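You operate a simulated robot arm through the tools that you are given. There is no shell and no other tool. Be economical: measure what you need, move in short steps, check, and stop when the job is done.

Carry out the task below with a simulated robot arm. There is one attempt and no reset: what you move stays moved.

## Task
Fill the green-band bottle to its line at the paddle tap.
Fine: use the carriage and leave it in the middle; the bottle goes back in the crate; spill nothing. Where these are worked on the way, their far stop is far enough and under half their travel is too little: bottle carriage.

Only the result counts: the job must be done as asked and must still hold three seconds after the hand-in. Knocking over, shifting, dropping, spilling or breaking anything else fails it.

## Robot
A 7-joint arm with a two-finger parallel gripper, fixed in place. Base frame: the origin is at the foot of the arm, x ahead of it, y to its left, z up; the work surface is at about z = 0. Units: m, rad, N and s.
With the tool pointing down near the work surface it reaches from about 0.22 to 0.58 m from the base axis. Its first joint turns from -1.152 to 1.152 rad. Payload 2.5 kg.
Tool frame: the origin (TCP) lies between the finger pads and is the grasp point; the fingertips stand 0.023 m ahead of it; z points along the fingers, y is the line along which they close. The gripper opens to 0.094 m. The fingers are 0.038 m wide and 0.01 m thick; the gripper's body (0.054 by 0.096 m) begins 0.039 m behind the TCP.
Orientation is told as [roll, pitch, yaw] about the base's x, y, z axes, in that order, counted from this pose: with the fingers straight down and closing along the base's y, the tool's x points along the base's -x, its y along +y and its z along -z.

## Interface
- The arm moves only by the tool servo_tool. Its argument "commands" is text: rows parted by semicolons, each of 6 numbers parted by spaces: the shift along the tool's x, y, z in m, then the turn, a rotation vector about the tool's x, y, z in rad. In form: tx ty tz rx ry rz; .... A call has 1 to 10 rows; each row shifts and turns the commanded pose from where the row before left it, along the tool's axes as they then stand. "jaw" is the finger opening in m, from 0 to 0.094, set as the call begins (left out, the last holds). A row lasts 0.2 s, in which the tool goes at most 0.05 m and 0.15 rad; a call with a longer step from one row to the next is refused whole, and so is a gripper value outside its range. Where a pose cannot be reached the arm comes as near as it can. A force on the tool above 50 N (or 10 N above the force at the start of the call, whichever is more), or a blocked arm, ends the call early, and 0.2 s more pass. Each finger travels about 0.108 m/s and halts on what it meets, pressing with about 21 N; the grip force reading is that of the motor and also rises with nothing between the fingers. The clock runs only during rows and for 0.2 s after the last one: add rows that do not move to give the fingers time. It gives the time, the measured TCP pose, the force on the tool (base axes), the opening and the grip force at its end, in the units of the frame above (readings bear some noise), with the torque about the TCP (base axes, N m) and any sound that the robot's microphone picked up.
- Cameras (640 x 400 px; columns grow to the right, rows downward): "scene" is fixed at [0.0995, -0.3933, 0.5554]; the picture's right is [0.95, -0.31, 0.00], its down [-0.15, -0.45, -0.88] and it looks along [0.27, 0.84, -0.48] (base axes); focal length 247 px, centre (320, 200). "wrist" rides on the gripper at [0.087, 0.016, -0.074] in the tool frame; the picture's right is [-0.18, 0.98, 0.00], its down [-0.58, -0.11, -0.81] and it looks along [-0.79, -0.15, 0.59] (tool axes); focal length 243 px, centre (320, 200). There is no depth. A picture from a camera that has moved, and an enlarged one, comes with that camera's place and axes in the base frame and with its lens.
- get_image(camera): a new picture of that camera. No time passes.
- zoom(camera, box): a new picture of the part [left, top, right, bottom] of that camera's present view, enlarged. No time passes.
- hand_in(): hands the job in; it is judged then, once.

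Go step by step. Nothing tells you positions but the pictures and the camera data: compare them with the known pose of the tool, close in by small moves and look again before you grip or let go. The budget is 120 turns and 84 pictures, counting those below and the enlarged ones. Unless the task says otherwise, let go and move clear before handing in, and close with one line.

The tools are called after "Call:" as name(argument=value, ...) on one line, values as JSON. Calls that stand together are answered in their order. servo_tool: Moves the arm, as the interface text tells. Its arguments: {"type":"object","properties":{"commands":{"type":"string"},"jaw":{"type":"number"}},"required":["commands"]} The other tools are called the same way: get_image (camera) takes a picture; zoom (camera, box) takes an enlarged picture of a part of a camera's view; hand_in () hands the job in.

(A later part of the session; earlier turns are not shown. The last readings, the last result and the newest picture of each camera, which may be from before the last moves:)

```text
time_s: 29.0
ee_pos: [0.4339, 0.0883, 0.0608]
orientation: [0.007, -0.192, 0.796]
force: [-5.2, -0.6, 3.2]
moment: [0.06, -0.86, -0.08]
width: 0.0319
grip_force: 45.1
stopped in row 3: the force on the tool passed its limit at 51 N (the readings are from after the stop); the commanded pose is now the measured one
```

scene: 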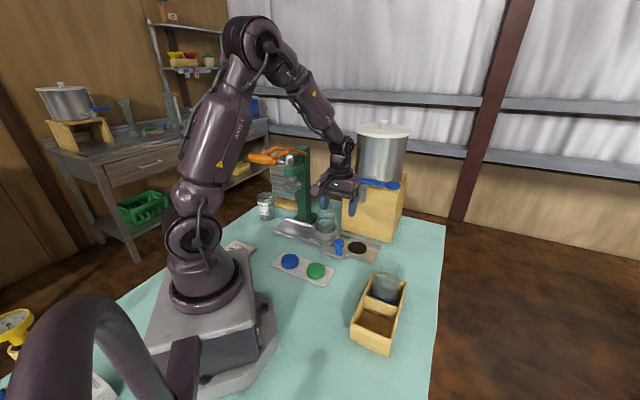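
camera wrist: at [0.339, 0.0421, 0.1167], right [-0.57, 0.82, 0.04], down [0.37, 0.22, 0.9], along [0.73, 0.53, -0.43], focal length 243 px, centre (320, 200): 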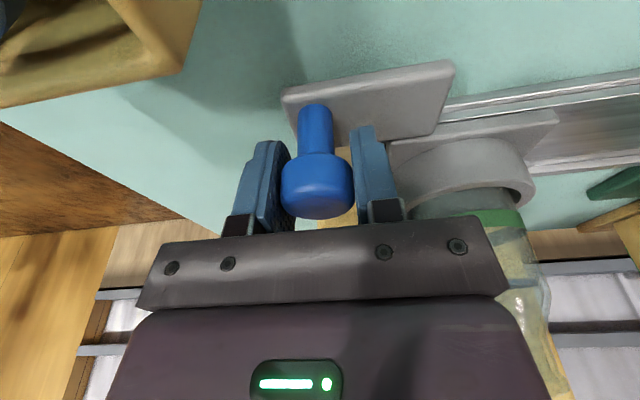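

The stop is reached at the tap end. I'll release the knob and withdraw upward and toward the base.

Call:
servo_tool(commands="0 0 0 0 0 0;0 0 0 0 0 0;0 0 0 0 0 0", jaw=0.056)

Call:
servo_tool(commands="0 0 -0.03 0 0 0;0 0 -0.04 0 0 0;0 0 -0.04 0 0 0;0 0 -0.04 0 0 0;0 0 -0.04 0 0 0;0.03 0 -0.02 0 0 0;0 0 0 0 0 0")

Call:
zoom(camera="scene", box=[320, 150, 420, 280])

Call:
get_image(camera="wrist")

```text
time_s: 29.8
ee_pos: [0.434, 0.0876, 0.0603]
orientation: [0.009, -0.192, 0.794]
force: [0.1, -0.5, 0.3]
moment: [0.0, 0.01, -0.02]
width: 0.056
grip_force: 0.1
```

```text
time_s: 31.4
ee_pos: [0.3871, 0.0362, 0.2611]
orientation: [0.006, -0.192, 0.795]
force: [-1.0, -0.2, -0.3]
moment: [-0.01, 0.01, 0.01]
width: 0.056
grip_force: 0.0
```

```text
3.08 times, centred on (370, 215) of scene
camera zoom: at [0.0995, -0.3934, 0.5554], right [0.95, -0.31, 0.0], down [-0.15, -0.45, -0.88], along [0.27, 0.84, -0.48], focal length 760 px, centre (166, 154)
```

zoom: 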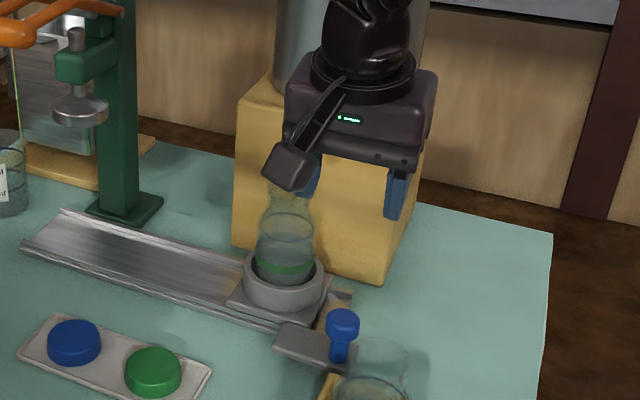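

```text
36 pictures are left
camera wrist: at [0.3063, -0.0235, 0.3173], right [-0.58, 0.82, 0.04], down [0.37, 0.22, 0.9], along [0.73, 0.54, -0.43], focal length 243 px, centre (320, 200)
```

wrist: 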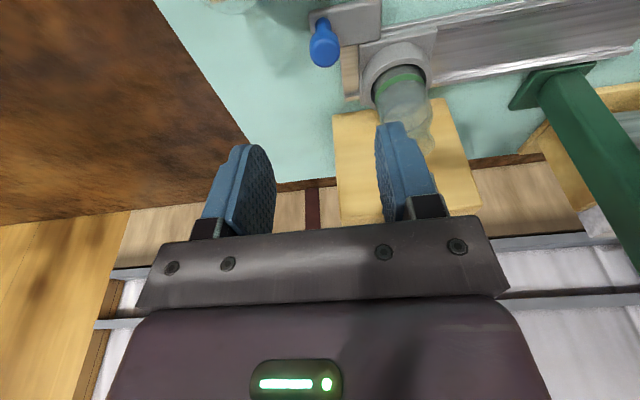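

The bottle stands at the tap. The paddle bar runs from its pivot at about (0.4235, 0.195) to a disc end at about (0.487, 0.134), z≈0.26. I'll rise, untilt, and yaw so the fingers can straddle the paddle with the camera facing the tap.

Call:
servo_tool(commands="0 0 -0.04 0 0.1 0;0 0 -0.04 0 0.095 0;0 0 0 0 0 -0.14;0 0 0 0 0 -0.14;0 0 0 0 0 -0.14;0 0 0 0 0 -0.14;0 0 0 0 0 -0.14;0 0 0 0 0 -0.14;0 0 0 0 0 -0.14", jaw=0.07)

Call:
servo_tool(commands="0 0 0 0 0 -0.14;0 0 0 0 0 -0.14;0 0 0 0 0 -0.14;0 0 0 0 0 -0.14;0 0 0 0 0 -0.03;0 0 0 0 0 0")

Call:
get_image(camera="wrist")

```text
time_s: 33.4
ee_pos: [0.3791, 0.0285, 0.3387]
orientation: [0.004, -0.004, 1.78]
force: [1.4, -0.8, -0.8]
moment: [0.02, 0.0, 0.02]
width: 0.0702
grip_force: 0.0
```

```text
time_s: 34.8
ee_pos: [0.3795, 0.0292, 0.3398]
orientation: [0.001, -0.007, 2.366]
force: [0.2, 0.1, -0.2]
moment: [0.03, 0.04, 0.01]
width: 0.0702
grip_force: 0.0
```

```text
35 pictures are left
camera wrist: at [0.4299, -0.0446, 0.4134], right [-0.82, -0.57, 0.0], down [-0.34, 0.48, 0.81], along [-0.47, 0.66, -0.59], focal length 243 px, centre (320, 200)
```

wrist: 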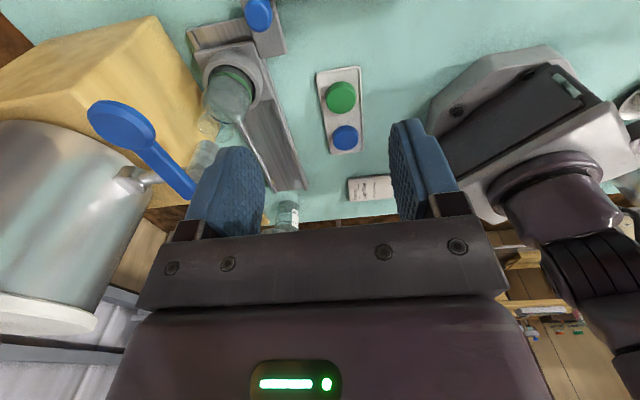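

The disc fixes at (0.486, 0.1335, 0.26), matching the earlier estimate. I'll move over it.

Call:
servo_tool(commands="0.0007 -0.0374 0 0 0 0;0.0007 -0.0374 0 0 0 0;0.0007 -0.0374 0 0 0 0;0.0007 -0.0374 0 0 0 0;0 0 0 0 0 0")

Call:
get_image(camera="wrist")

Call:
zoom(camera="scene", box=[320, 110, 440, 210])

```text
time_s: 36.0
ee_pos: [0.4845, 0.1338, 0.3396]
orientation: [0.002, -0.007, 2.365]
force: [-0.2, -0.4, 1.1]
moment: [-0.01, -0.01, -0.01]
width: 0.0701
grip_force: 0.1
```

```text
34 pictures are left
camera wrist: at [0.5358, 0.0606, 0.4132], right [-0.82, -0.57, 0.0], down [-0.33, 0.48, 0.81], along [-0.46, 0.66, -0.59], focal length 243 px, centre (320, 200)
```

wrist: 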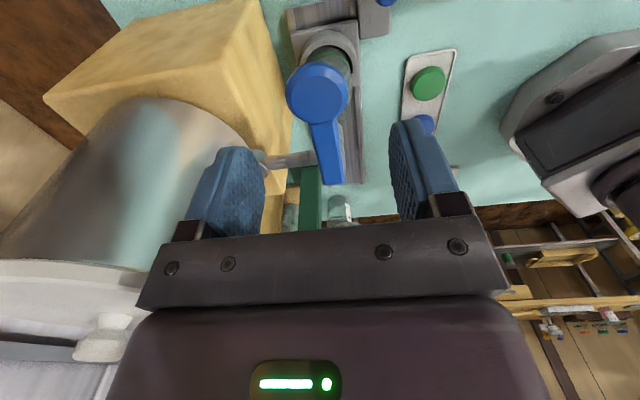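

```text
4.00 times, centred on (380, 160) of scene
camera zoom: at [0.0995, -0.3933, 0.5554], right [0.95, -0.31, 0.0], down [-0.15, -0.45, -0.88], along [0.27, 0.84, -0.48], focal length 988 px, centre (80, 360)
```

zoom: 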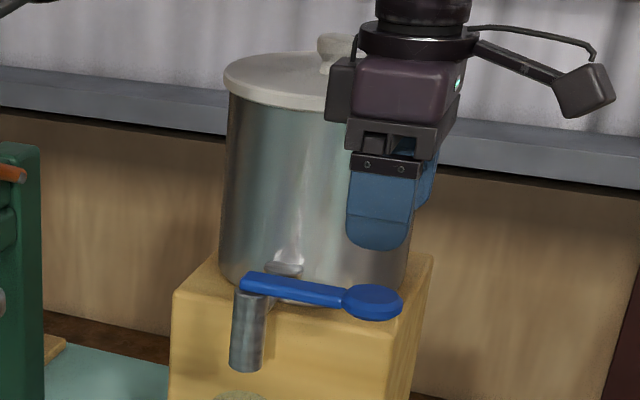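

The disc is centred between the fingers. I'll go straight down so they straddle the paddle, tips slightly below it.

Call:
servo_tool(commands="0.003 0 0.03 0 0 0;0 0 0.03 0 0 0;0 0 0.012 0 0 0;0 0 0 0 0 0")

Call:
get_image(camera="wrist")

Call:
zoom(camera="scene", box=[310, 130, 430, 250])

```text
time_s: 37.0
ee_pos: [0.4874, 0.1307, 0.268]
orientation: [0.002, -0.008, 2.365]
force: [-0.1, 0.2, -0.1]
moment: [-0.04, -0.02, 0.01]
width: 0.0697
grip_force: 0.1
```

```text
32 pictures are left
camera wrist: at [0.5372, 0.0583, 0.3418], right [-0.82, -0.57, 0.0], down [-0.33, 0.48, 0.81], along [-0.46, 0.66, -0.59], focal length 243 px, centre (320, 200)
```

wrist: 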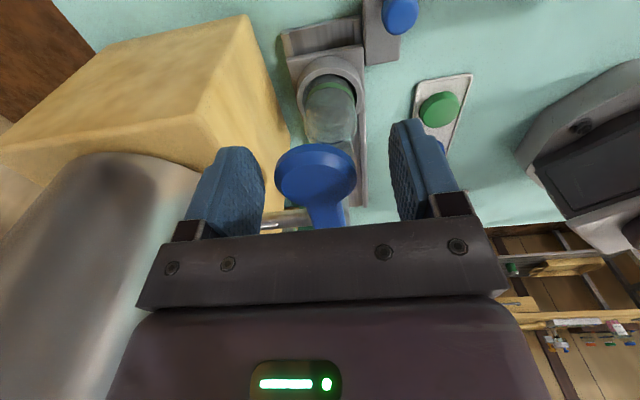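

```text
3.33 times, centred on (370, 190) of scene
camera zoom: at [0.0995, -0.3933, 0.5554], right [0.95, -0.31, 0.0], down [-0.15, -0.45, -0.88], along [0.27, 0.84, -0.48], focal length 824 px, centre (153, 233)
```

zoom: 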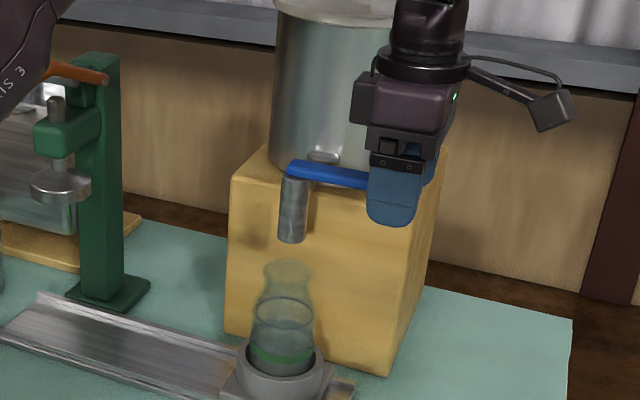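

The fingers straddle the paddle and the bottle mouth sits under the spout. I'll try swinging the paddle gently toward the base in a small arc.

Call:
servo_tool(commands="-0.0004 0.0088 0 0 0 0.1;-0.0004 0.0088 0 0 0 0.1;-0.0004 0.0088 0 0 0 0.1")

Call:
zoom(camera="scene", box=[310, 130, 430, 250])

```text
time_s: 37.8
ee_pos: [0.4672, 0.1206, 0.2702]
orientation: [-0.011, -0.01, 2.069]
force: [29.8, 34.2, -3.0]
moment: [0.07, 0.05, 0.42]
width: 0.0884
grip_force: 20.2
```

```text
3.33 times, centred on (370, 190) of scene
camera zoom: at [0.0997, -0.3932, 0.5555], right [0.95, -0.31, 0.0], down [-0.15, -0.45, -0.88], along [0.27, 0.84, -0.48], focal length 824 px, centre (153, 233)
```

zoom: 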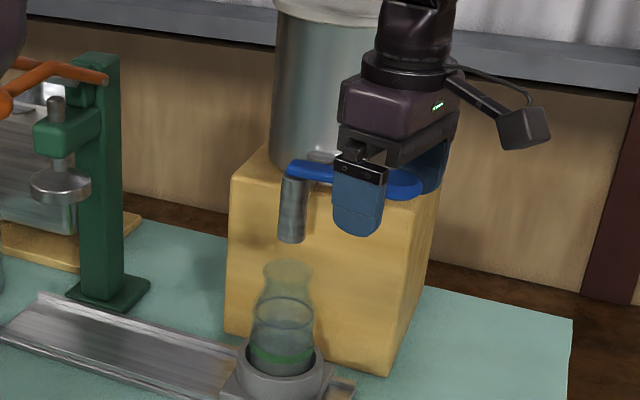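

That direction is a hard stop, so the paddle opens the other way, toward the tank. I'll back off to neutral, then push gently outward.

Call:
servo_tool(commands="-0.0004 -0.0088 0 0 0 -0.1;-0.0004 -0.0088 0 0 0 -0.1;-0.0004 -0.0088 0 0 0 -0.1;0 0 0 0 0 0", jaw=0.07)

Call:
get_image(camera="wrist")

```text
time_s: 38.8
ee_pos: [0.487, 0.1294, 0.2673]
orientation: [0.003, -0.008, 2.368]
force: [0.2, -0.3, -0.6]
moment: [0.0, 0.0, -0.01]
width: 0.0699
grip_force: 0.1
```

```text
29 pictures are left
camera wrist: at [0.5382, 0.0577, 0.3405], right [-0.82, -0.57, 0.0], down [-0.33, 0.48, 0.81], along [-0.47, 0.66, -0.59], focal length 243 px, centre (320, 200)
```

wrist: 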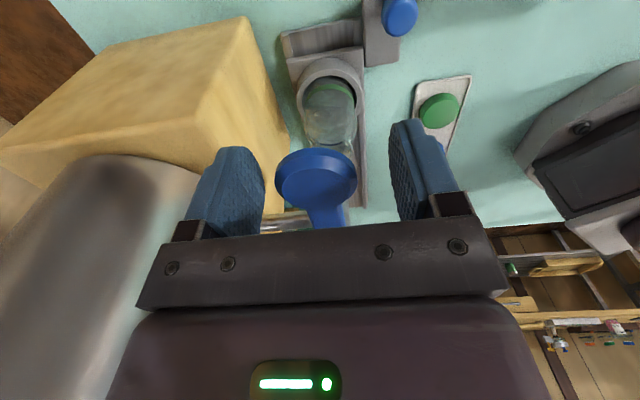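

Closed position confirmed. I'll narrow the jaws around the disc and swing outward in small steps.

Call:
servo_tool(commands="0 0 0 0 0 0;-0.0004 -0.0088 0 0 0 -0.1;-0.0004 -0.0088 0 0 0 -0.1", jaw=0.056)

Call:
servo_tool(commands="-0.0004 -0.0088 0 0 0 -0.1")

Call:
zoom(camera="scene", box=[310, 130, 430, 250])

```text
time_s: 39.6
ee_pos: [0.4976, 0.1441, 0.2679]
orientation: [0.011, -0.007, 2.564]
force: [-16.2, -12.0, -0.2]
moment: [-0.08, 0.01, -0.1]
width: 0.0642
grip_force: 9.6
```

```text
time_s: 40.0
ee_pos: [0.5016, 0.1476, 0.2673]
orientation: [0.016, -0.011, 2.663]
force: [-32.8, -31.3, -2.5]
moment: [-0.13, -0.17, -0.02]
width: 0.0751
grip_force: 21.3
```

```text
3.33 times, centred on (370, 190) of scene
camera zoom: at [0.0994, -0.3934, 0.5554], right [0.95, -0.31, 0.0], down [-0.15, -0.45, -0.88], along [0.27, 0.84, -0.48], focal length 824 px, centre (153, 233)
```

zoom: 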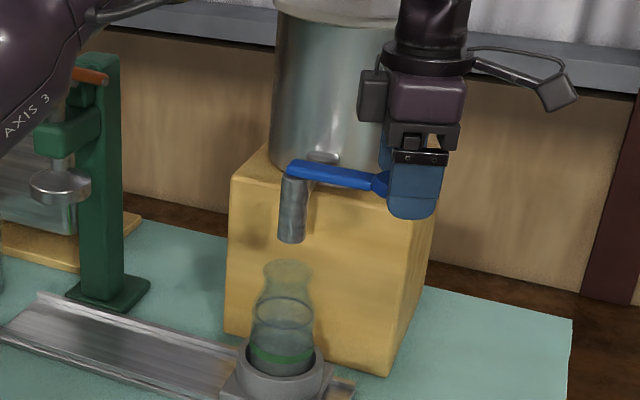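

It doesn't turn sideways either way, so the paddle must work vertically. I'll return to neutral, rise, close the fingers and press down on the disc.

Call:
servo_tool(commands="-0.0004 0.0088 0 0 0 0.1;-0.0004 0.0088 0 0 0 0.1;-0.0004 0.0088 0 0 0 0.1;0 0 0 0 0 0;0 0 -0.03 0 0 0;0 0 -0.02 0 0 0;0 0 0 0 0 0", jaw=0.07)

Call:
servo_tool(commands="0 0 0 0 0 0;0 0 0 0 0 0;0 0 0 0 0 0", jaw=0.0)

Call:
get_image(camera="wrist")

```text
time_s: 41.6
ee_pos: [0.4877, 0.1319, 0.3183]
orientation: [0.001, -0.008, 2.367]
force: [-0.7, 0.1, 0.2]
moment: [-0.02, 0.01, -0.02]
width: 0.0698
grip_force: 0.0
```

```text
time_s: 42.4
ee_pos: [0.4882, 0.1312, 0.3172]
orientation: [0.002, -0.009, 2.363]
force: [0.0, 0.2, 0.3]
moment: [0.03, -0.01, 0.02]
width: 0.0002
grip_force: 20.8
```

```text
27 pictures are left
camera wrist: at [0.5389, 0.0582, 0.391], right [-0.82, -0.57, 0.0], down [-0.33, 0.48, 0.81], along [-0.46, 0.66, -0.59], focal length 243 px, centre (320, 200)
```

wrist: 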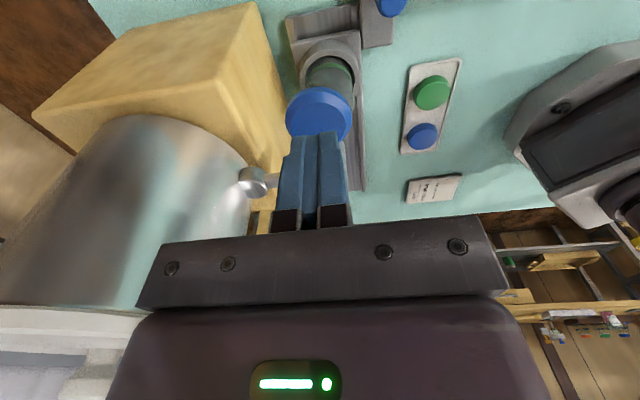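

The closed fingertips are over the disc. I'll press down gently.

Call:
servo_tool(commands="0 0 0.01 0 0 0;0 0 0.01 0 0 0;0 0 0.008 0 0 0;0 0 0.005 0 0 0")

Call:
zoom(camera="scene", box=[310, 130, 430, 250])

```text
time_s: 43.4
ee_pos: [0.4879, 0.1307, 0.2841]
orientation: [0.001, -0.006, 2.366]
force: [1.2, 0.4, 1.7]
moment: [0.03, 0.02, -0.03]
width: 0.0001
grip_force: 21.2
```

```text
3.33 times, centred on (370, 190) of scene
camera zoom: at [0.0995, -0.3933, 0.5554], right [0.95, -0.31, 0.0], down [-0.15, -0.45, -0.88], along [0.27, 0.84, -0.48], focal length 824 px, centre (153, 233)
```

zoom: 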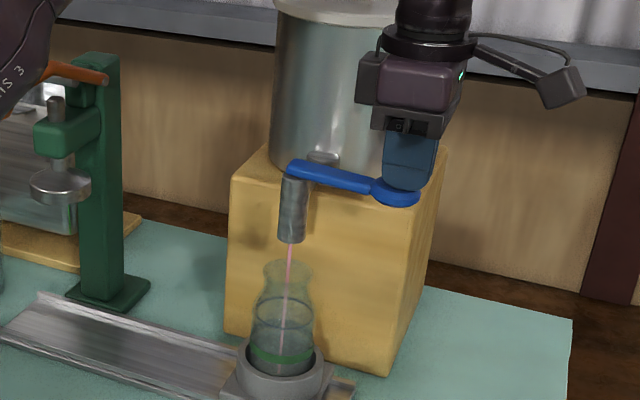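

It flows: a pink stream is running into the bottle. I'll hold briefly and look at the level.

Call:
servo_tool(commands="0 0 0 0 0 0;0 0 0 0 0 0;0 0 0 0 0 0;0 0 0 0 0 0")

Call:
zoom(camera="scene", box=[330, 190, 380, 250])

```text
time_s: 44.4
ee_pos: [0.4888, 0.1307, 0.2847]
orientation: [0.001, -0.007, 2.365]
force: [-1.1, -1.1, 0.6]
moment: [-0.03, 0.01, 0.03]
width: 0.0
grip_force: 20.7
```

```text
6.67 times, centred on (355, 220) of scene
camera zoom: at [0.0995, -0.3934, 0.5554], right [0.95, -0.31, 0.0], down [-0.15, -0.45, -0.88], along [0.27, 0.84, -0.48], focal length 1648 px, centre (87, 67)
```

zoom: 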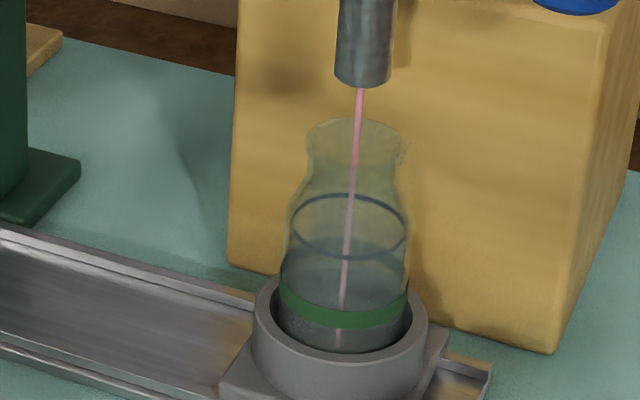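

The stream is centred, and the line is the dark ring just below the shoulder. The level is still low, so I'll hold longer.

Call:
servo_tool(commands="0 0 0 0 0 0;0 0 0 0 0 0;0 0 0 0 0 0;0 0 0 0 0 0;0 0 0 0 0 0;0 0 0 0 0 0;0 0 0 0 0 0;0 0 0 0 0 0;0 0 0 0 0 0;0 0 0 0 0 0")

Call:
zoom(camera="scene", box=[330, 190, 380, 250])

```text
time_s: 46.6
ee_pos: [0.4893, 0.1317, 0.2854]
orientation: [0.002, -0.007, 2.364]
force: [0.2, -0.4, 0.1]
moment: [-0.03, -0.04, 0.03]
width: 0.0
grip_force: 21.0
```

```text
6.67 times, centred on (355, 220) of scene
camera zoom: at [0.0995, -0.3933, 0.5554], right [0.95, -0.31, 0.0], down [-0.15, -0.45, -0.88], along [0.27, 0.84, -0.48], focal length 1648 px, centre (87, 67)
```

zoom: 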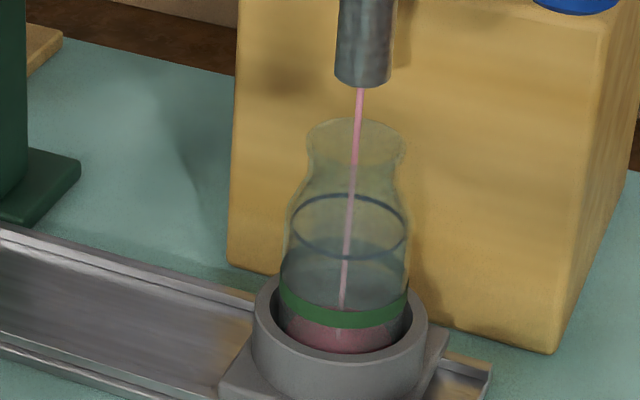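

It fills slowly, with the level now about band height. I'll hold for another 4.4 s.

Call:
servo_tool(commands="0 0 0 0 0 0;0 0 0 0 0 0;0 0 0 0 0 0;0 0 0 0 0 0;0 0 0 0 0 0;0 0 0 0 0 0;0 0 0 0 0 0;0 0 0 0 0 0;0 0 0 0 0 0;0 0 0 0 0 0")

Call:
servo_tool(commands="0 0 0 0 0 0;0 0 0 0 0 0;0 0 0 0 0 0;0 0 0 0 0 0;0 0 0 0 0 0;0 0 0 0 0 0;0 0 0 0 0 0;0 0 0 0 0 0;0 0 0 0 0 0;0 0 0 0 0 0")

Call:
zoom(camera="scene", box=[330, 190, 380, 250])

```text
time_s: 48.8
ee_pos: [0.4886, 0.1305, 0.2858]
orientation: [0.003, -0.007, 2.367]
force: [0.2, -0.5, 0.9]
moment: [0.02, 0.05, 0.01]
width: 0.0
grip_force: 21.3
```

```text
time_s: 51.0
ee_pos: [0.4889, 0.1317, 0.2849]
orientation: [0.002, -0.008, 2.365]
force: [0.3, -0.4, 1.4]
moment: [0.03, 0.03, 0.03]
width: 0.0
grip_force: 21.6
```

```text
6.67 times, centred on (355, 220) of scene
camera zoom: at [0.0995, -0.3933, 0.5554], right [0.95, -0.31, 0.0], down [-0.15, -0.45, -0.88], along [0.27, 0.84, -0.48], focal length 1648 px, centre (87, 67)
```

zoom: 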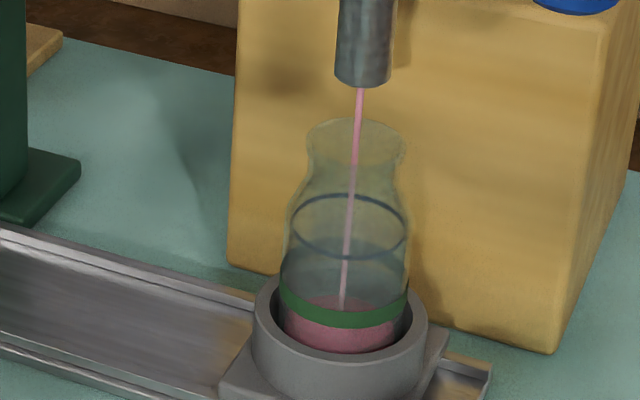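

The liquid's back edge is at row 296 and the line's back edge at row 194, so roughly 20 s remain. I'll hold about 8.8 s more.

Call:
servo_tool(commands="0 0 0 0 0 0;0 0 0 0 0 0;0 0 0 0 0 0;0 0 0 0 0 0;0 0 0 0 0 0;0 0 0 0 0 0;0 0 0 0 0 0;0 0 0 0 0 0;0 0 0 0 0 0;0 0 0 0 0 0")

Call:
servo_tool(commands="0 0 0 0 0 0;0 0 0 0 0 0;0 0 0 0 0 0;0 0 0 0 0 0;0 0 0 0 0 0;0 0 0 0 0 0;0 0 0 0 0 0;0 0 0 0 0 0;0 0 0 0 0 0;0 0 0 0 0 0")

Call:
servo_tool(commands="0 0 0 0 0 0;0 0 0 0 0 0;0 0 0 0 0 0;0 0 0 0 0 0;0 0 0 0 0 0;0 0 0 0 0 0;0 0 0 0 0 0;0 0 0 0 0 0;0 0 0 0 0 0;0 0 0 0 0 0")

Call:
servo_tool(commands="0 0 0 0 0 0;0 0 0 0 0 0;0 0 0 0 0 0;0 0 0 0 0 0;0 0 0 0 0 0;0 0 0 0 0 0;0 0 0 0 0 0;0 0 0 0 0 0;0 0 0 0 0 0;0 0 0 0 0 0")

Call:
zoom(camera="scene", box=[330, 190, 380, 250])

```text
time_s: 53.2
ee_pos: [0.4881, 0.13, 0.286]
orientation: [0.002, -0.006, 2.365]
force: [0.1, 0.6, 0.5]
moment: [0.03, 0.0, 0.0]
width: 0.0
grip_force: 20.7
```

```text
time_s: 55.4
ee_pos: [0.4878, 0.1304, 0.2847]
orientation: [0.002, -0.007, 2.367]
force: [0.4, 0.0, 0.8]
moment: [-0.02, 0.01, -0.05]
width: 0.0
grip_force: 21.1
```

```text
time_s: 57.6
ee_pos: [0.49, 0.131, 0.2853]
orientation: [0.002, -0.007, 2.365]
force: [0.1, 0.1, 0.6]
moment: [0.0, 0.03, 0.01]
width: 0.0
grip_force: 21.1
```

```text
time_s: 59.8
ee_pos: [0.4886, 0.1316, 0.2845]
orientation: [0.002, -0.007, 2.364]
force: [0.4, -0.4, 0.3]
moment: [0.03, 0.0, -0.04]
width: 0.0
grip_force: 20.7
```

```text
6.67 times, centred on (355, 220) of scene
camera zoom: at [0.0995, -0.3933, 0.5554], right [0.95, -0.31, 0.0], down [-0.15, -0.45, -0.88], along [0.27, 0.84, -0.48], focal length 1648 px, centre (87, 67)
```

zoom: 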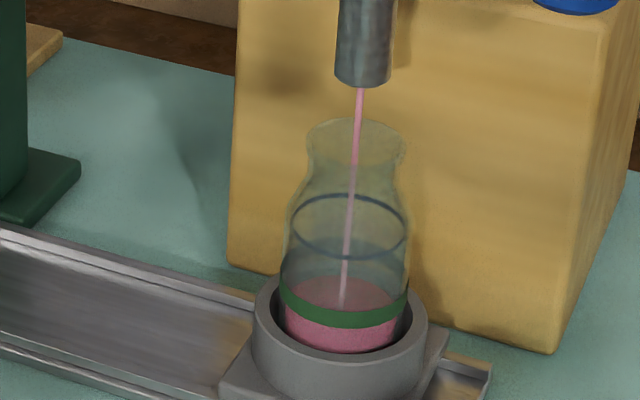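

The level rises about 2.3 px/s with about 82 px left. First I'll test whether the tap closes itself when released.

Call:
servo_tool(commands="0 0 -0.015 0 0 0;0 0 0 0 0 0")

Call:
zoom(camera="scene", box=[325, 150, 425, 250])

```text
time_s: 60.4
ee_pos: [0.4884, 0.1318, 0.3001]
orientation: [-0.001, -0.009, 2.366]
force: [0.9, 0.3, 0.1]
moment: [-0.02, 0.0, -0.03]
width: 0.0002
grip_force: 20.8
```

```text
4.00 times, centred on (375, 200) of scene
camera zoom: at [0.0995, -0.3933, 0.5554], right [0.95, -0.31, 0.0], down [-0.15, -0.45, -0.88], along [0.27, 0.84, -0.48], focal length 988 px, centre (100, 200)
```

zoom: 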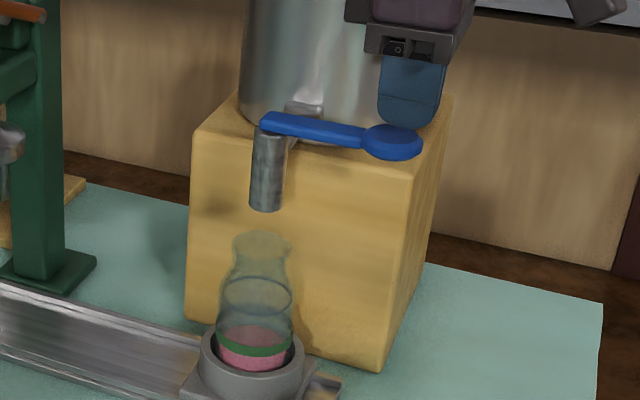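

It is self-closing, which makes this easy. I'll press a few millimetres deeper for a quicker flow.

Call:
servo_tool(commands="0 0 0.015 0 0 0;0 0 0.005 0 0 0;0 0 0 0 0 0;0 0 0 0 0 0;0 0 0 0 0 0;0 0 0 0 0 0;0 0 0 0 0 0;0 0 0 0 0 0;0 0 0 0 0 0;0 0 0 0 0 0")

Call:
servo_tool(commands="0 0 0 0 0 0;0 0 0 0 0 0;0 0 0 0 0 0;0 0 0 0 0 0;0 0 0 0 0 0;0 0 0 0 0 0;0 0 0 0 0 0;0 0 0 0 0 0;0 0 0 0 0 0;0 0 0 0 0 0")

Call:
zoom(camera="scene", box=[330, 190, 380, 250])

```text
time_s: 62.6
ee_pos: [0.4884, 0.1306, 0.2803]
orientation: [0.001, -0.007, 2.367]
force: [0.7, -0.8, 0.6]
moment: [-0.02, -0.01, -0.01]
width: 0.0002
grip_force: 21.1
```

```text
time_s: 64.8
ee_pos: [0.4885, 0.1307, 0.2813]
orientation: [0.003, -0.008, 2.367]
force: [-0.6, 0.1, 0.4]
moment: [0.0, 0.03, 0.05]
width: 0.0002
grip_force: 21.5
```

```text
6.67 times, centred on (355, 220) of scene
camera zoom: at [0.0995, -0.3934, 0.5554], right [0.95, -0.31, 0.0], down [-0.15, -0.45, -0.88], along [0.27, 0.84, -0.48], focal length 1648 px, centre (87, 67)
```

zoom: 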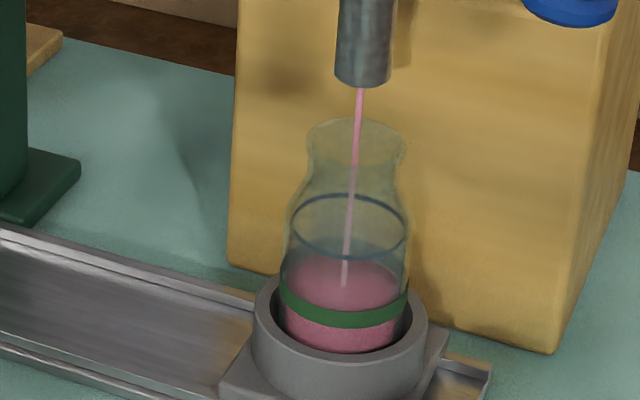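

Back edge now at row 255, rising about 5 px/s with about 60 px to go. I'll hold 6.6 s.

Call:
servo_tool(commands="0 0 0 0 0 0;0 0 0 0 0 0;0 0 0 0 0 0;0 0 0 0 0 0;0 0 0 0 0 0;0 0 0 0 0 0;0 0 0 0 0 0;0 0 0 0 0 0;0 0 0 0 0 0;0 0 0 0 0 0")

Call:
servo_tool(commands="0 0 0 0 0 0;0 0 0 0 0 0;0 0 0 0 0 0;0 0 0 0 0 0;0 0 0 0 0 0;0 0 0 0 0 0;0 0 0 0 0 0;0 0 0 0 0 0;0 0 0 0 0 0;0 0 0 0 0 0")

Call:
servo_tool(commands="0 0 0 0 0 0;0 0 0 0 0 0;0 0 0 0 0 0;0 0 0 0 0 0;0 0 0 0 0 0;0 0 0 0 0 0;0 0 0 0 0 0;0 0 0 0 0 0;0 0 0 0 0 0;0 0 0 0 0 0")

Call:
zoom(camera="scene", box=[330, 190, 380, 250])

```text
time_s: 67.0
ee_pos: [0.488, 0.1298, 0.2792]
orientation: [0.0, -0.007, 2.367]
force: [0.5, 0.8, 1.0]
moment: [-0.03, 0.03, -0.05]
width: 0.0
grip_force: 20.5
```

```text
time_s: 69.2
ee_pos: [0.4879, 0.1307, 0.2801]
orientation: [0.0, -0.007, 2.366]
force: [-0.5, -0.7, 1.5]
moment: [0.03, 0.0, -0.01]
width: 0.0
grip_force: 21.4
```

```text
time_s: 71.4
ee_pos: [0.4889, 0.1306, 0.2815]
orientation: [0.0, -0.008, 2.365]
force: [-0.2, 1.1, 1.2]
moment: [0.0, 0.01, 0.0]
width: 0.0001
grip_force: 21.1
```

```text
6.67 times, centred on (355, 220) of scene
camera zoom: at [0.0995, -0.3933, 0.5554], right [0.95, -0.31, 0.0], down [-0.15, -0.45, -0.88], along [0.27, 0.84, -0.48], focal length 1648 px, centre (87, 67)
```

zoom: 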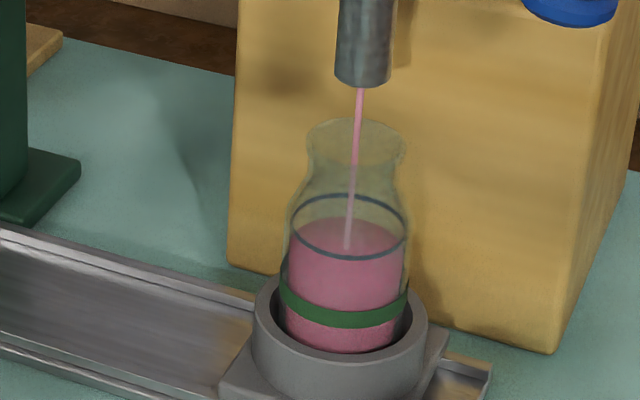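

Back edge at row 219, about 22 px (≈4 s) left. I'll hold 2.2 s.

Call:
servo_tool(commands="0 0 0 0 0 0;0 0 0 0 0 0;0 0 0 0 0 0;0 0 0 0 0 0;0 0 0 0 0 0;0 0 0 0 0 0;0 0 0 0 0 0;0 0 0 0 0 0;0 0 0 0 0 0;0 0 0 0 0 0")

Call:
zoom(camera="scene", box=[340, 205, 370, 235])

```text
time_s: 73.6
ee_pos: [0.489, 0.1308, 0.2798]
orientation: [0.0, -0.007, 2.365]
force: [0.6, 0.0, 0.7]
moment: [0.0, -0.01, -0.03]
width: 0.0002
grip_force: 21.0
```

```text
13.33 times, centred on (355, 220) of scene
camera zoom: at [0.0995, -0.3933, 0.5554], right [0.95, -0.31, 0.0], down [-0.15, -0.45, -0.88], along [0.27, 0.84, -0.48], focal length 3295 px, centre (-147, -67)
```

zoom: 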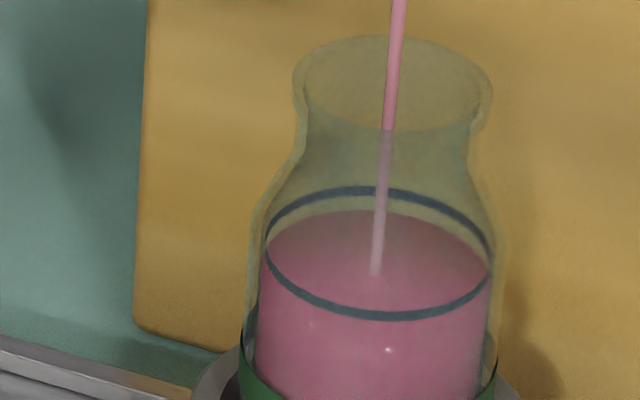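

About 15 px at this scale, roughly 1.3 s, remain. I'll hold 0.8 s and look again.

Call:
servo_tool(commands="0 0 0 0 0 0;0 0 0 0 0 0;0 0 0 0 0 0")

Call:
zoom(camera="scene", box=[340, 205, 370, 235])

```text
time_s: 74.4
ee_pos: [0.4884, 0.1309, 0.2812]
orientation: [0.0, -0.008, 2.365]
force: [1.0, 0.2, 1.0]
moment: [0.04, 0.01, 0.0]
width: 0.0001
grip_force: 21.1
```

```text
13.33 times, centred on (355, 220) of scene
camera zoom: at [0.0995, -0.3933, 0.5554], right [0.95, -0.31, 0.0], down [-0.15, -0.45, -0.88], along [0.27, 0.84, -0.48], focal length 3295 px, centre (-147, -67)
```

zoom: 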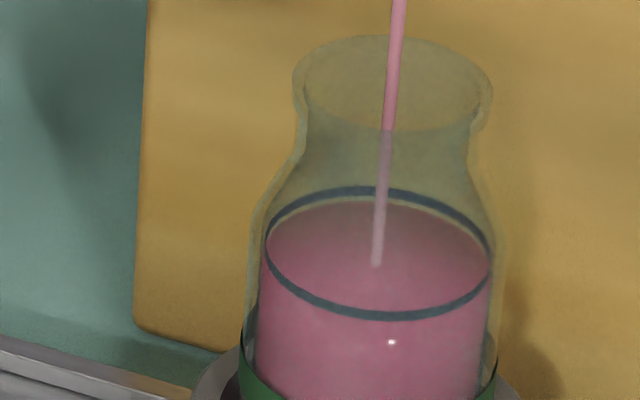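

About 0.4 s more is needed. I'll wait one short row and release.

Call:
servo_tool(commands="0 0 0 0 0 0;0 0 -0.02 0 0 0;0 0 -0.02 0 0 0;0 0 0 0 0 0")

Call:
zoom(camera="scene", box=[340, 205, 370, 235])

```text
time_s: 75.4
ee_pos: [0.489, 0.1308, 0.3202]
orientation: [0.002, -0.005, 2.368]
force: [0.0, 0.0, 0.3]
moment: [0.0, -0.01, -0.05]
width: 0.0
grip_force: 21.0
```

```text
13.33 times, centred on (355, 220) of scene
camera zoom: at [0.0995, -0.3933, 0.5554], right [0.95, -0.31, 0.0], down [-0.15, -0.45, -0.88], along [0.27, 0.84, -0.48], focal length 3295 px, centre (-147, -67)
```

zoom: 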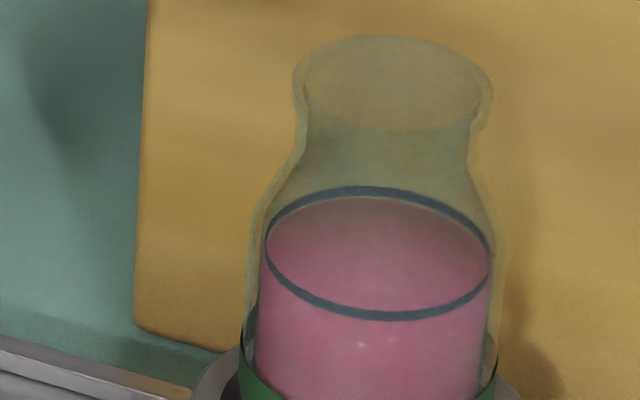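

The level is on the line and the tap is shut. I'll back away by my earlier path, yaw back to 0.79, and return to the knob.

Call:
servo_tool(commands="-0.0018 0.0373 -0.005 0 0 0;-0.0018 0.0373 -0.005 0 0 0;-0.0018 0.0373 -0.005 0 0 0;-0.0018 0.0373 -0.005 0 0 0;0 0 0 0 0 0.14;0 0 0 0 0 0.14;0 0 0 0 0 0.14;0 0 0 0 0 0.14;0 0 0 0 0 0.14;0 0 0 0 0 0.14", jaw=0.056)

Call:
servo_tool(commands="0 0 0 0 0 0.14;0 0 0 0 0 0.14;0 0 0 0 0 0.14;0 0 0 0 0 0.14;0 0 0 0 0 0.14;0 0 0 0 0 0.033;0 0 0 0 -0.1 0;0 0 0 0 -0.09 0;0 0 0 0 0 0")

```text
time_s: 77.6
ee_pos: [0.3779, 0.0302, 0.3397]
orientation: [0.004, -0.004, 1.524]
force: [-0.1, 0.1, 1.4]
moment: [-0.02, 0.0, 0.0]
width: 0.056
grip_force: 0.1
```

```text
time_s: 79.6
ee_pos: [0.3782, 0.0292, 0.3399]
orientation: [0.007, -0.19, 0.792]
force: [0.3, 0.7, -0.2]
moment: [0.02, -0.02, 0.01]
width: 0.0558
grip_force: 0.1
```

Next I go to the approach point above the knob, along the tilted tool axis.

Call:
servo_tool(commands="-0.0066 0.0004 0.0325 0 0 0;-0.0066 0.0004 0.0325 0 0 0;-0.0066 0.0004 0.0325 0 0 0;-0.0066 0.0004 0.0325 0 0 0;0 0 0.04 0 0 0;0 0 0.04 0 0 0;0 0 0 0 0 0")

Call:
get_image(camera="wrist")

```text
time_s: 81.2
ee_pos: [0.4212, 0.079, 0.1394]
orientation: [0.006, -0.192, 0.793]
force: [-1.1, 0.0, -0.2]
moment: [-0.01, 0.0, -0.01]
width: 0.056
grip_force: 0.0
```

```text
15 pictures are left
camera wrist: at [0.3412, 0.0183, 0.1951], right [-0.57, 0.82, 0.04], down [0.38, 0.22, 0.9], along [0.73, 0.53, -0.43], focal length 243 px, centre (320, 200)
```

wrist: 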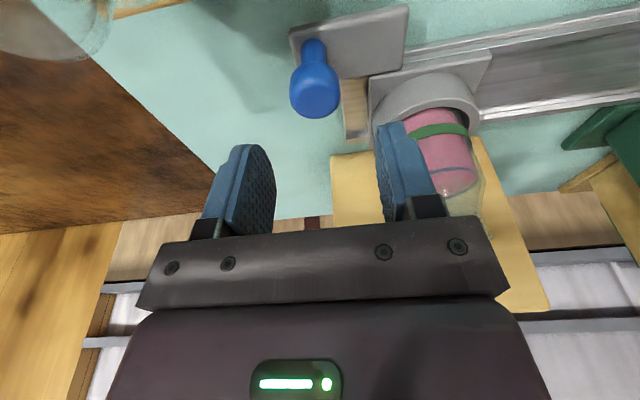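

Well lined up. I'll go down the last 8 cm and grip the knob.

Call:
servo_tool(commands="0 -0.001 0.03 0 0 0;0 -0.001 0.03 0 0 0;0 -0.001 0.019 0 0 0;0 0 0 0 0 0")

Call:
servo_tool(commands="0 0 0 0 0 0;0 0 0 0 0 0;0 0 0 0 0 0", jaw=0.015)

```text
time_s: 82.2
ee_pos: [0.4356, 0.0874, 0.0606]
orientation: [0.006, -0.188, 0.794]
force: [-0.1, -0.4, -1.1]
moment: [0.01, 0.01, 0.05]
width: 0.056
grip_force: 0.0
```

```text
time_s: 83.0
ee_pos: [0.4336, 0.0882, 0.0606]
orientation: [0.009, -0.19, 0.793]
force: [-5.3, 5.9, -1.2]
moment: [-0.47, -0.2, -0.08]
width: 0.0316
grip_force: 45.1
```

The knob is held. I'll slide the carriage back slowly so the liquid doesn't slosh.

Call:
servo_tool(commands="0 0.002 0 0 0 0;0 0.004 0 0 0 0;0 0.006 0 0 0 0;0 0.007 0 0 0 0;0 0.007 0 0 0 0;0 0.007 0 0 0 0;0 0.007 0 0 0 0;0 0.007 0 0 0 0;0 0.006 0 0 0 0;0 0.004 0 0 0 0")

```text
time_s: 85.2
ee_pos: [0.3928, 0.128, 0.0604]
orientation: [0.007, -0.188, 0.793]
force: [3.6, 2.2, -20.1]
moment: [0.28, -0.72, 0.11]
width: 0.0316
grip_force: 44.8
```

That was smooth. I'll relieve a little vertical load and continue the remaining 59 mm to the starting (middle) position.

Call:
servo_tool(commands="0 0.002 0.0008 0 0 0;0 0.005 0 0 0 0;0 0.007 0.0001 0 0 0;0 0.008 0.0001 0 0 0;0 0.008 0 0 0 0;0 0.008 0 0 0 0;0 0.008 0 0 0 0;0 0.006 0 0 0 0;0 0.004 0 0 0 0;0 0.002 0 0 0 0")

Call:
zoom(camera="scene", box=[270, 140, 430, 270])

```text
time_s: 87.4
ee_pos: [0.3533, 0.1681, 0.0605]
orientation: [0.006, -0.192, 0.794]
force: [3.1, 3.3, -1.2]
moment: [-0.7, 0.41, -0.23]
width: 0.0317
grip_force: 45.1
```

```text
3.08 times, centred on (350, 205) of scene
camera zoom: at [0.0995, -0.3933, 0.5554], right [0.95, -0.31, 0.0], down [-0.15, -0.45, -0.88], along [0.27, 0.84, -0.48], focal length 760 px, centre (228, 185)
```

zoom: 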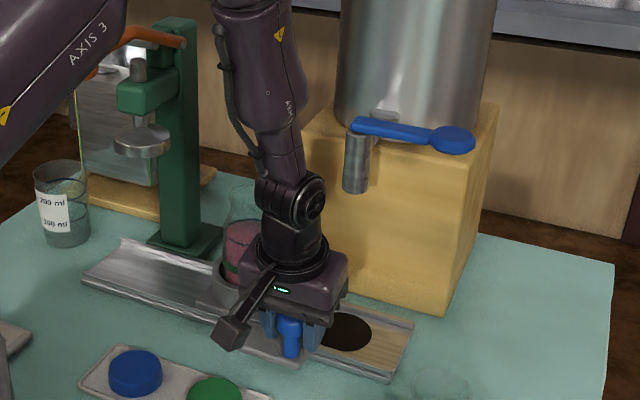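

About 4 mm remain to the original middle position.

Call:
servo_tool(commands="0 0.002 0 0 0 0;0 0.002 0 0 0 0;0 0 0 0 0 0")

Call:
servo_tool(commands="0 0 0 0 0 0;0 0 0 0 0 0;0 0 0 0 0 0", jaw=0.056)

Call:
servo_tool(commands="0 0 -0.03 0 0 0;0 0 -0.04 0 0 0;0 0 -0.04 0 0 0;0 0 -0.04 0 0 0;0 0 -0.04 0 0 0;0 0 -0.03 0 0 0;0 0 0 0 0.1 0;0 0 0 0 0.09 0;0 0 0 0 0 0")

Call:
get_image(camera="wrist")

Call:
zoom(camera="scene", box=[270, 205, 390, 280])

```text
time_s: 88.2
ee_pos: [0.3503, 0.1709, 0.0609]
orientation: [0.006, -0.19, 0.793]
force: [3.5, 6.9, -3.9]
moment: [-0.41, -0.18, -0.14]
width: 0.0318
grip_force: 45.1
```

```text
time_s: 89.0
ee_pos: [0.3491, 0.17, 0.0608]
orientation: [0.006, -0.188, 0.792]
force: [0.3, -0.5, 0.1]
moment: [0.0, 0.0, 0.01]
width: 0.0561
grip_force: 0.0
```

```text
time_s: 91.0
ee_pos: [0.3221, 0.1407, 0.277]
orientation: [0.009, 0.002, 0.792]
force: [-0.3, 0.0, 0.4]
moment: [0.0, 0.02, 0.02]
width: 0.0559
grip_force: 0.1
```

```text
13 pictures are left
camera wrist: at [0.2501, 0.0887, 0.3515], right [-0.57, 0.82, 0.01], down [0.49, 0.34, 0.8], along [0.66, 0.46, -0.59], focal length 243 px, centre (320, 200)
```

wrist: 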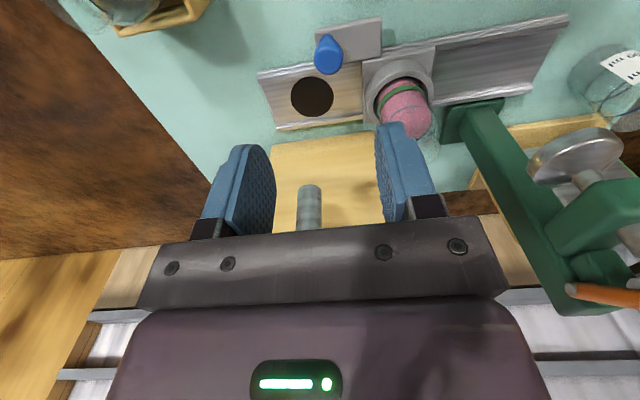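

```text
5.33 times, centred on (330, 242) of scene
camera zoom: at [0.0995, -0.3933, 0.5554], right [0.95, -0.31, 0.0], down [-0.15, -0.45, -0.88], along [0.27, 0.84, -0.48], focal length 1318 px, centre (267, -27)
```

zoom: 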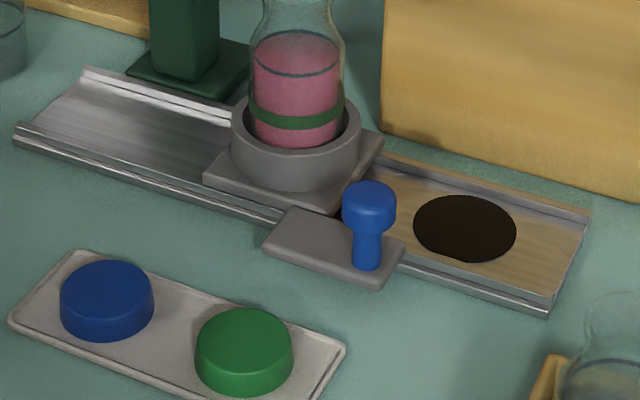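

The carriage is back at its original middle position with the full bottle upright. Next I go back above the bottle.

Call:
servo_tool(commands="0 0.035 0 0 0 0;-0.0273 0.0263 0 0 0 0;-0.0273 0.0263 0 0 0 0;-0.0273 0 0 0 0 0;-0.0273 0 0 0 0 0;0 0 0.03 0 0 0;0 0 0.03 0 0 0;0 0 0 0 0 0", jaw=0.086)

Call:
zoom(camera="wrist", box=[200, 0, 460, 220])

```text
time_s: 92.8
ee_pos: [0.3371, 0.2797, 0.216]
orientation: [0.008, 0.0, 0.793]
force: [0.1, 0.2, -0.7]
moment: [0.01, 0.02, -0.05]
width: 0.0858
grip_force: 0.1
```

```text
1.82 times, centred on (330, 110) of wrist
camera zoom: at [0.2644, 0.2283, 0.2903], right [-0.57, 0.82, 0.01], down [0.49, 0.33, 0.81], along [0.66, 0.46, -0.59], focal length 441 px, centre (302, 364)
```

zoom: 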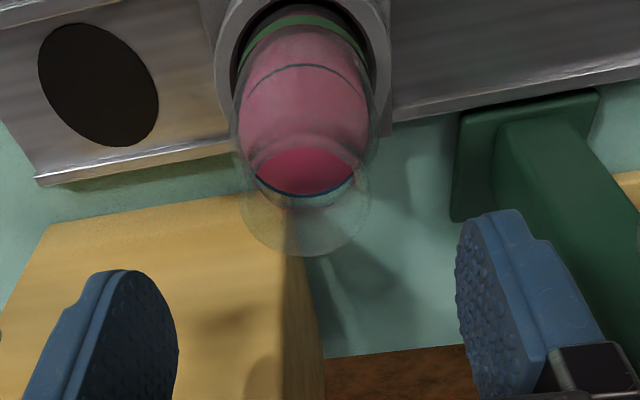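

Centred. I'll go down and grip the neck at the same height as before.

Call:
servo_tool(commands="0 0 0.025 0 0 0;0 0 0.025 0 0 0;0 0 0.013 0 0 0;0 0 0 0 0 0")

Call:
servo_tool(commands="0 0 0 0 0 0;0 0 0 0 0 0;0 0 0 0 0 0;0 0 0 0 0 0", jaw=0.02)

Call:
zoom(camera="scene", box=[290, 170, 370, 240])

```text
time_s: 93.8
ee_pos: [0.3346, 0.2794, 0.1536]
orientation: [0.008, 0.002, 0.792]
force: [0.3, 0.9, 0.2]
moment: [0.0, -0.01, -0.01]
width: 0.0858
grip_force: 0.2
```

```text
time_s: 94.8
ee_pos: [0.3346, 0.28, 0.1544]
orientation: [0.006, 0.003, 0.792]
force: [0.8, 0.3, -0.3]
moment: [-0.03, -0.04, 0.01]
width: 0.0465
grip_force: 21.2
```

```text
5.71 times, centred on (330, 205) of scene
camera zoom: at [0.0995, -0.3933, 0.5554], right [0.95, -0.31, 0.0], down [-0.15, -0.45, -0.88], along [0.27, 0.84, -0.48], focal length 1412 px, centre (263, 171)
```

zoom: 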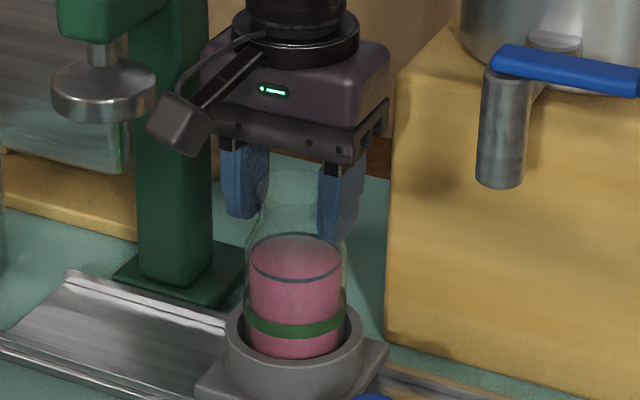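

Gripped. I'll lift slowly straight out of the cup.

Call:
servo_tool(commands="0 0 -0.003 0 0 0;0 0 -0.006 0 0 0;0 0 -0.01 0 0 0;0 0 -0.013 0 0 0;0 0 -0.015 0 0 0;0 0 -0.017 0 0 0;0 0 -0.017 0 0 0;0 0 -0.017 0 0 0;0 0 -0.013 0 0 0;0 0 -0.006 0 0 0")

Call:
zoom(camera="scene", box=[270, 110, 410, 250])

```text
time_s: 97.0
ee_pos: [0.3356, 0.2799, 0.2707]
orientation: [0.008, 0.0, 0.792]
force: [-0.1, 0.2, -3.1]
moment: [0.01, 0.03, 0.03]
width: 0.0466
grip_force: 21.1
```

```text
2.86 times, centred on (340, 180) of scene
camera zoom: at [0.0995, -0.3933, 0.5554], right [0.95, -0.31, 0.0], down [-0.15, -0.45, -0.88], along [0.27, 0.84, -0.48], focal length 706 px, centre (263, 257)
```

zoom: 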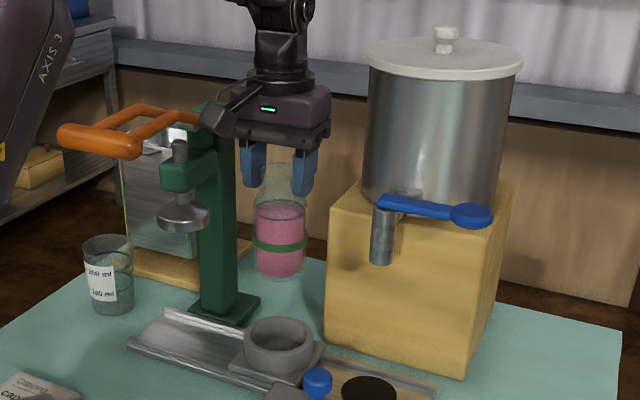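

The bottle is held upright. I'll carry it back smoothly by the reverse path.

Call:
servo_tool(commands="0.0064 -0.0038 0 0 0 0;0.0128 -0.0075 0 0 0 0;0.0192 -0.0113 0 0 0 0;0.0208 -0.0122 0 0 0 0;0.0208 -0.0122 0 0 0 0;0.0208 -0.0122 0 0 0 0;0.0208 -0.0122 0 0 0 0;0.0192 -0.0113 0 0 0 0;0.0128 -0.0075 0 0 0 0;0.0064 -0.0038 0 0 0 0")

Call:
servo_tool(commands="0.0042 -0.0064 0 0 0 0;0.0085 -0.0128 0 0 0 0;0.0127 -0.0192 0 0 0 0;0.0138 -0.0208 0 0 0 0;0.0138 -0.0208 0 0 0 0;0.0138 -0.0208 0 0 0 0;0.0138 -0.0208 0 0 0 0;0.0127 -0.0192 0 0 0 0;0.0085 -0.0128 0 0 0 0;0.0042 -0.0064 0 0 0 0")

Call:
zoom(camera="wrist", box=[200, 0, 460, 180])

Call:
zoom(camera="scene", box=[320, 200, 440, 350])

```text
time_s: 99.2
ee_pos: [0.2904, 0.0981, 0.2708]
orientation: [0.008, 0.002, 0.793]
force: [0.4, 0.7, -3.8]
moment: [-0.03, 0.04, 0.02]
width: 0.0468
grip_force: 20.9
```

```text
time_s: 101.4
ee_pos: [0.3312, -0.088, 0.2709]
orientation: [0.007, 0.002, 0.791]
force: [-1.4, 1.2, -3.9]
moment: [0.02, -0.05, -0.01]
width: 0.0468
grip_force: 21.1
```

```text
2.22 times, centred on (330, 90) of wrist
camera zoom: at [0.2585, -0.1395, 0.3447], right [-0.57, 0.82, 0.01], down [0.49, 0.33, 0.81], along [0.66, 0.46, -0.59], focal length 539 px, centre (298, 444)
```

zoom: 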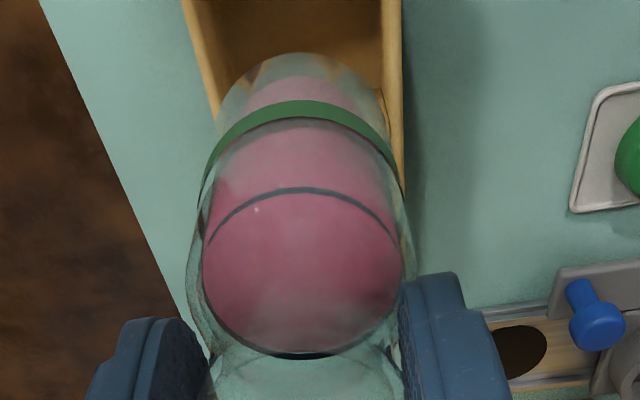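

```text
2.67 times, centred on (380, 275) of scene
camera zoom: at [0.0995, -0.3934, 0.5554], right [0.95, -0.31, 0.0], down [-0.15, -0.45, -0.88], along [0.27, 0.84, -0.48], focal length 659 px, centre (160, 0)
```

zoom: 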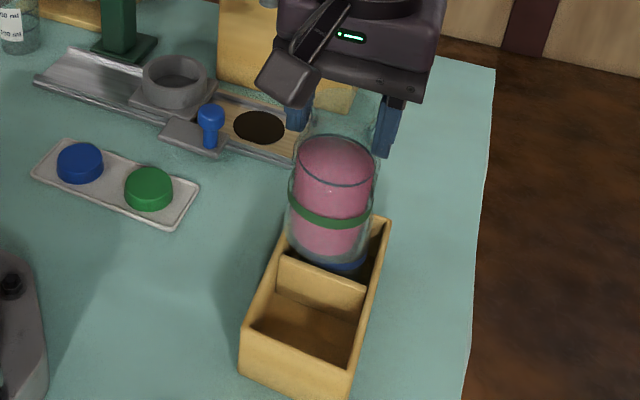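

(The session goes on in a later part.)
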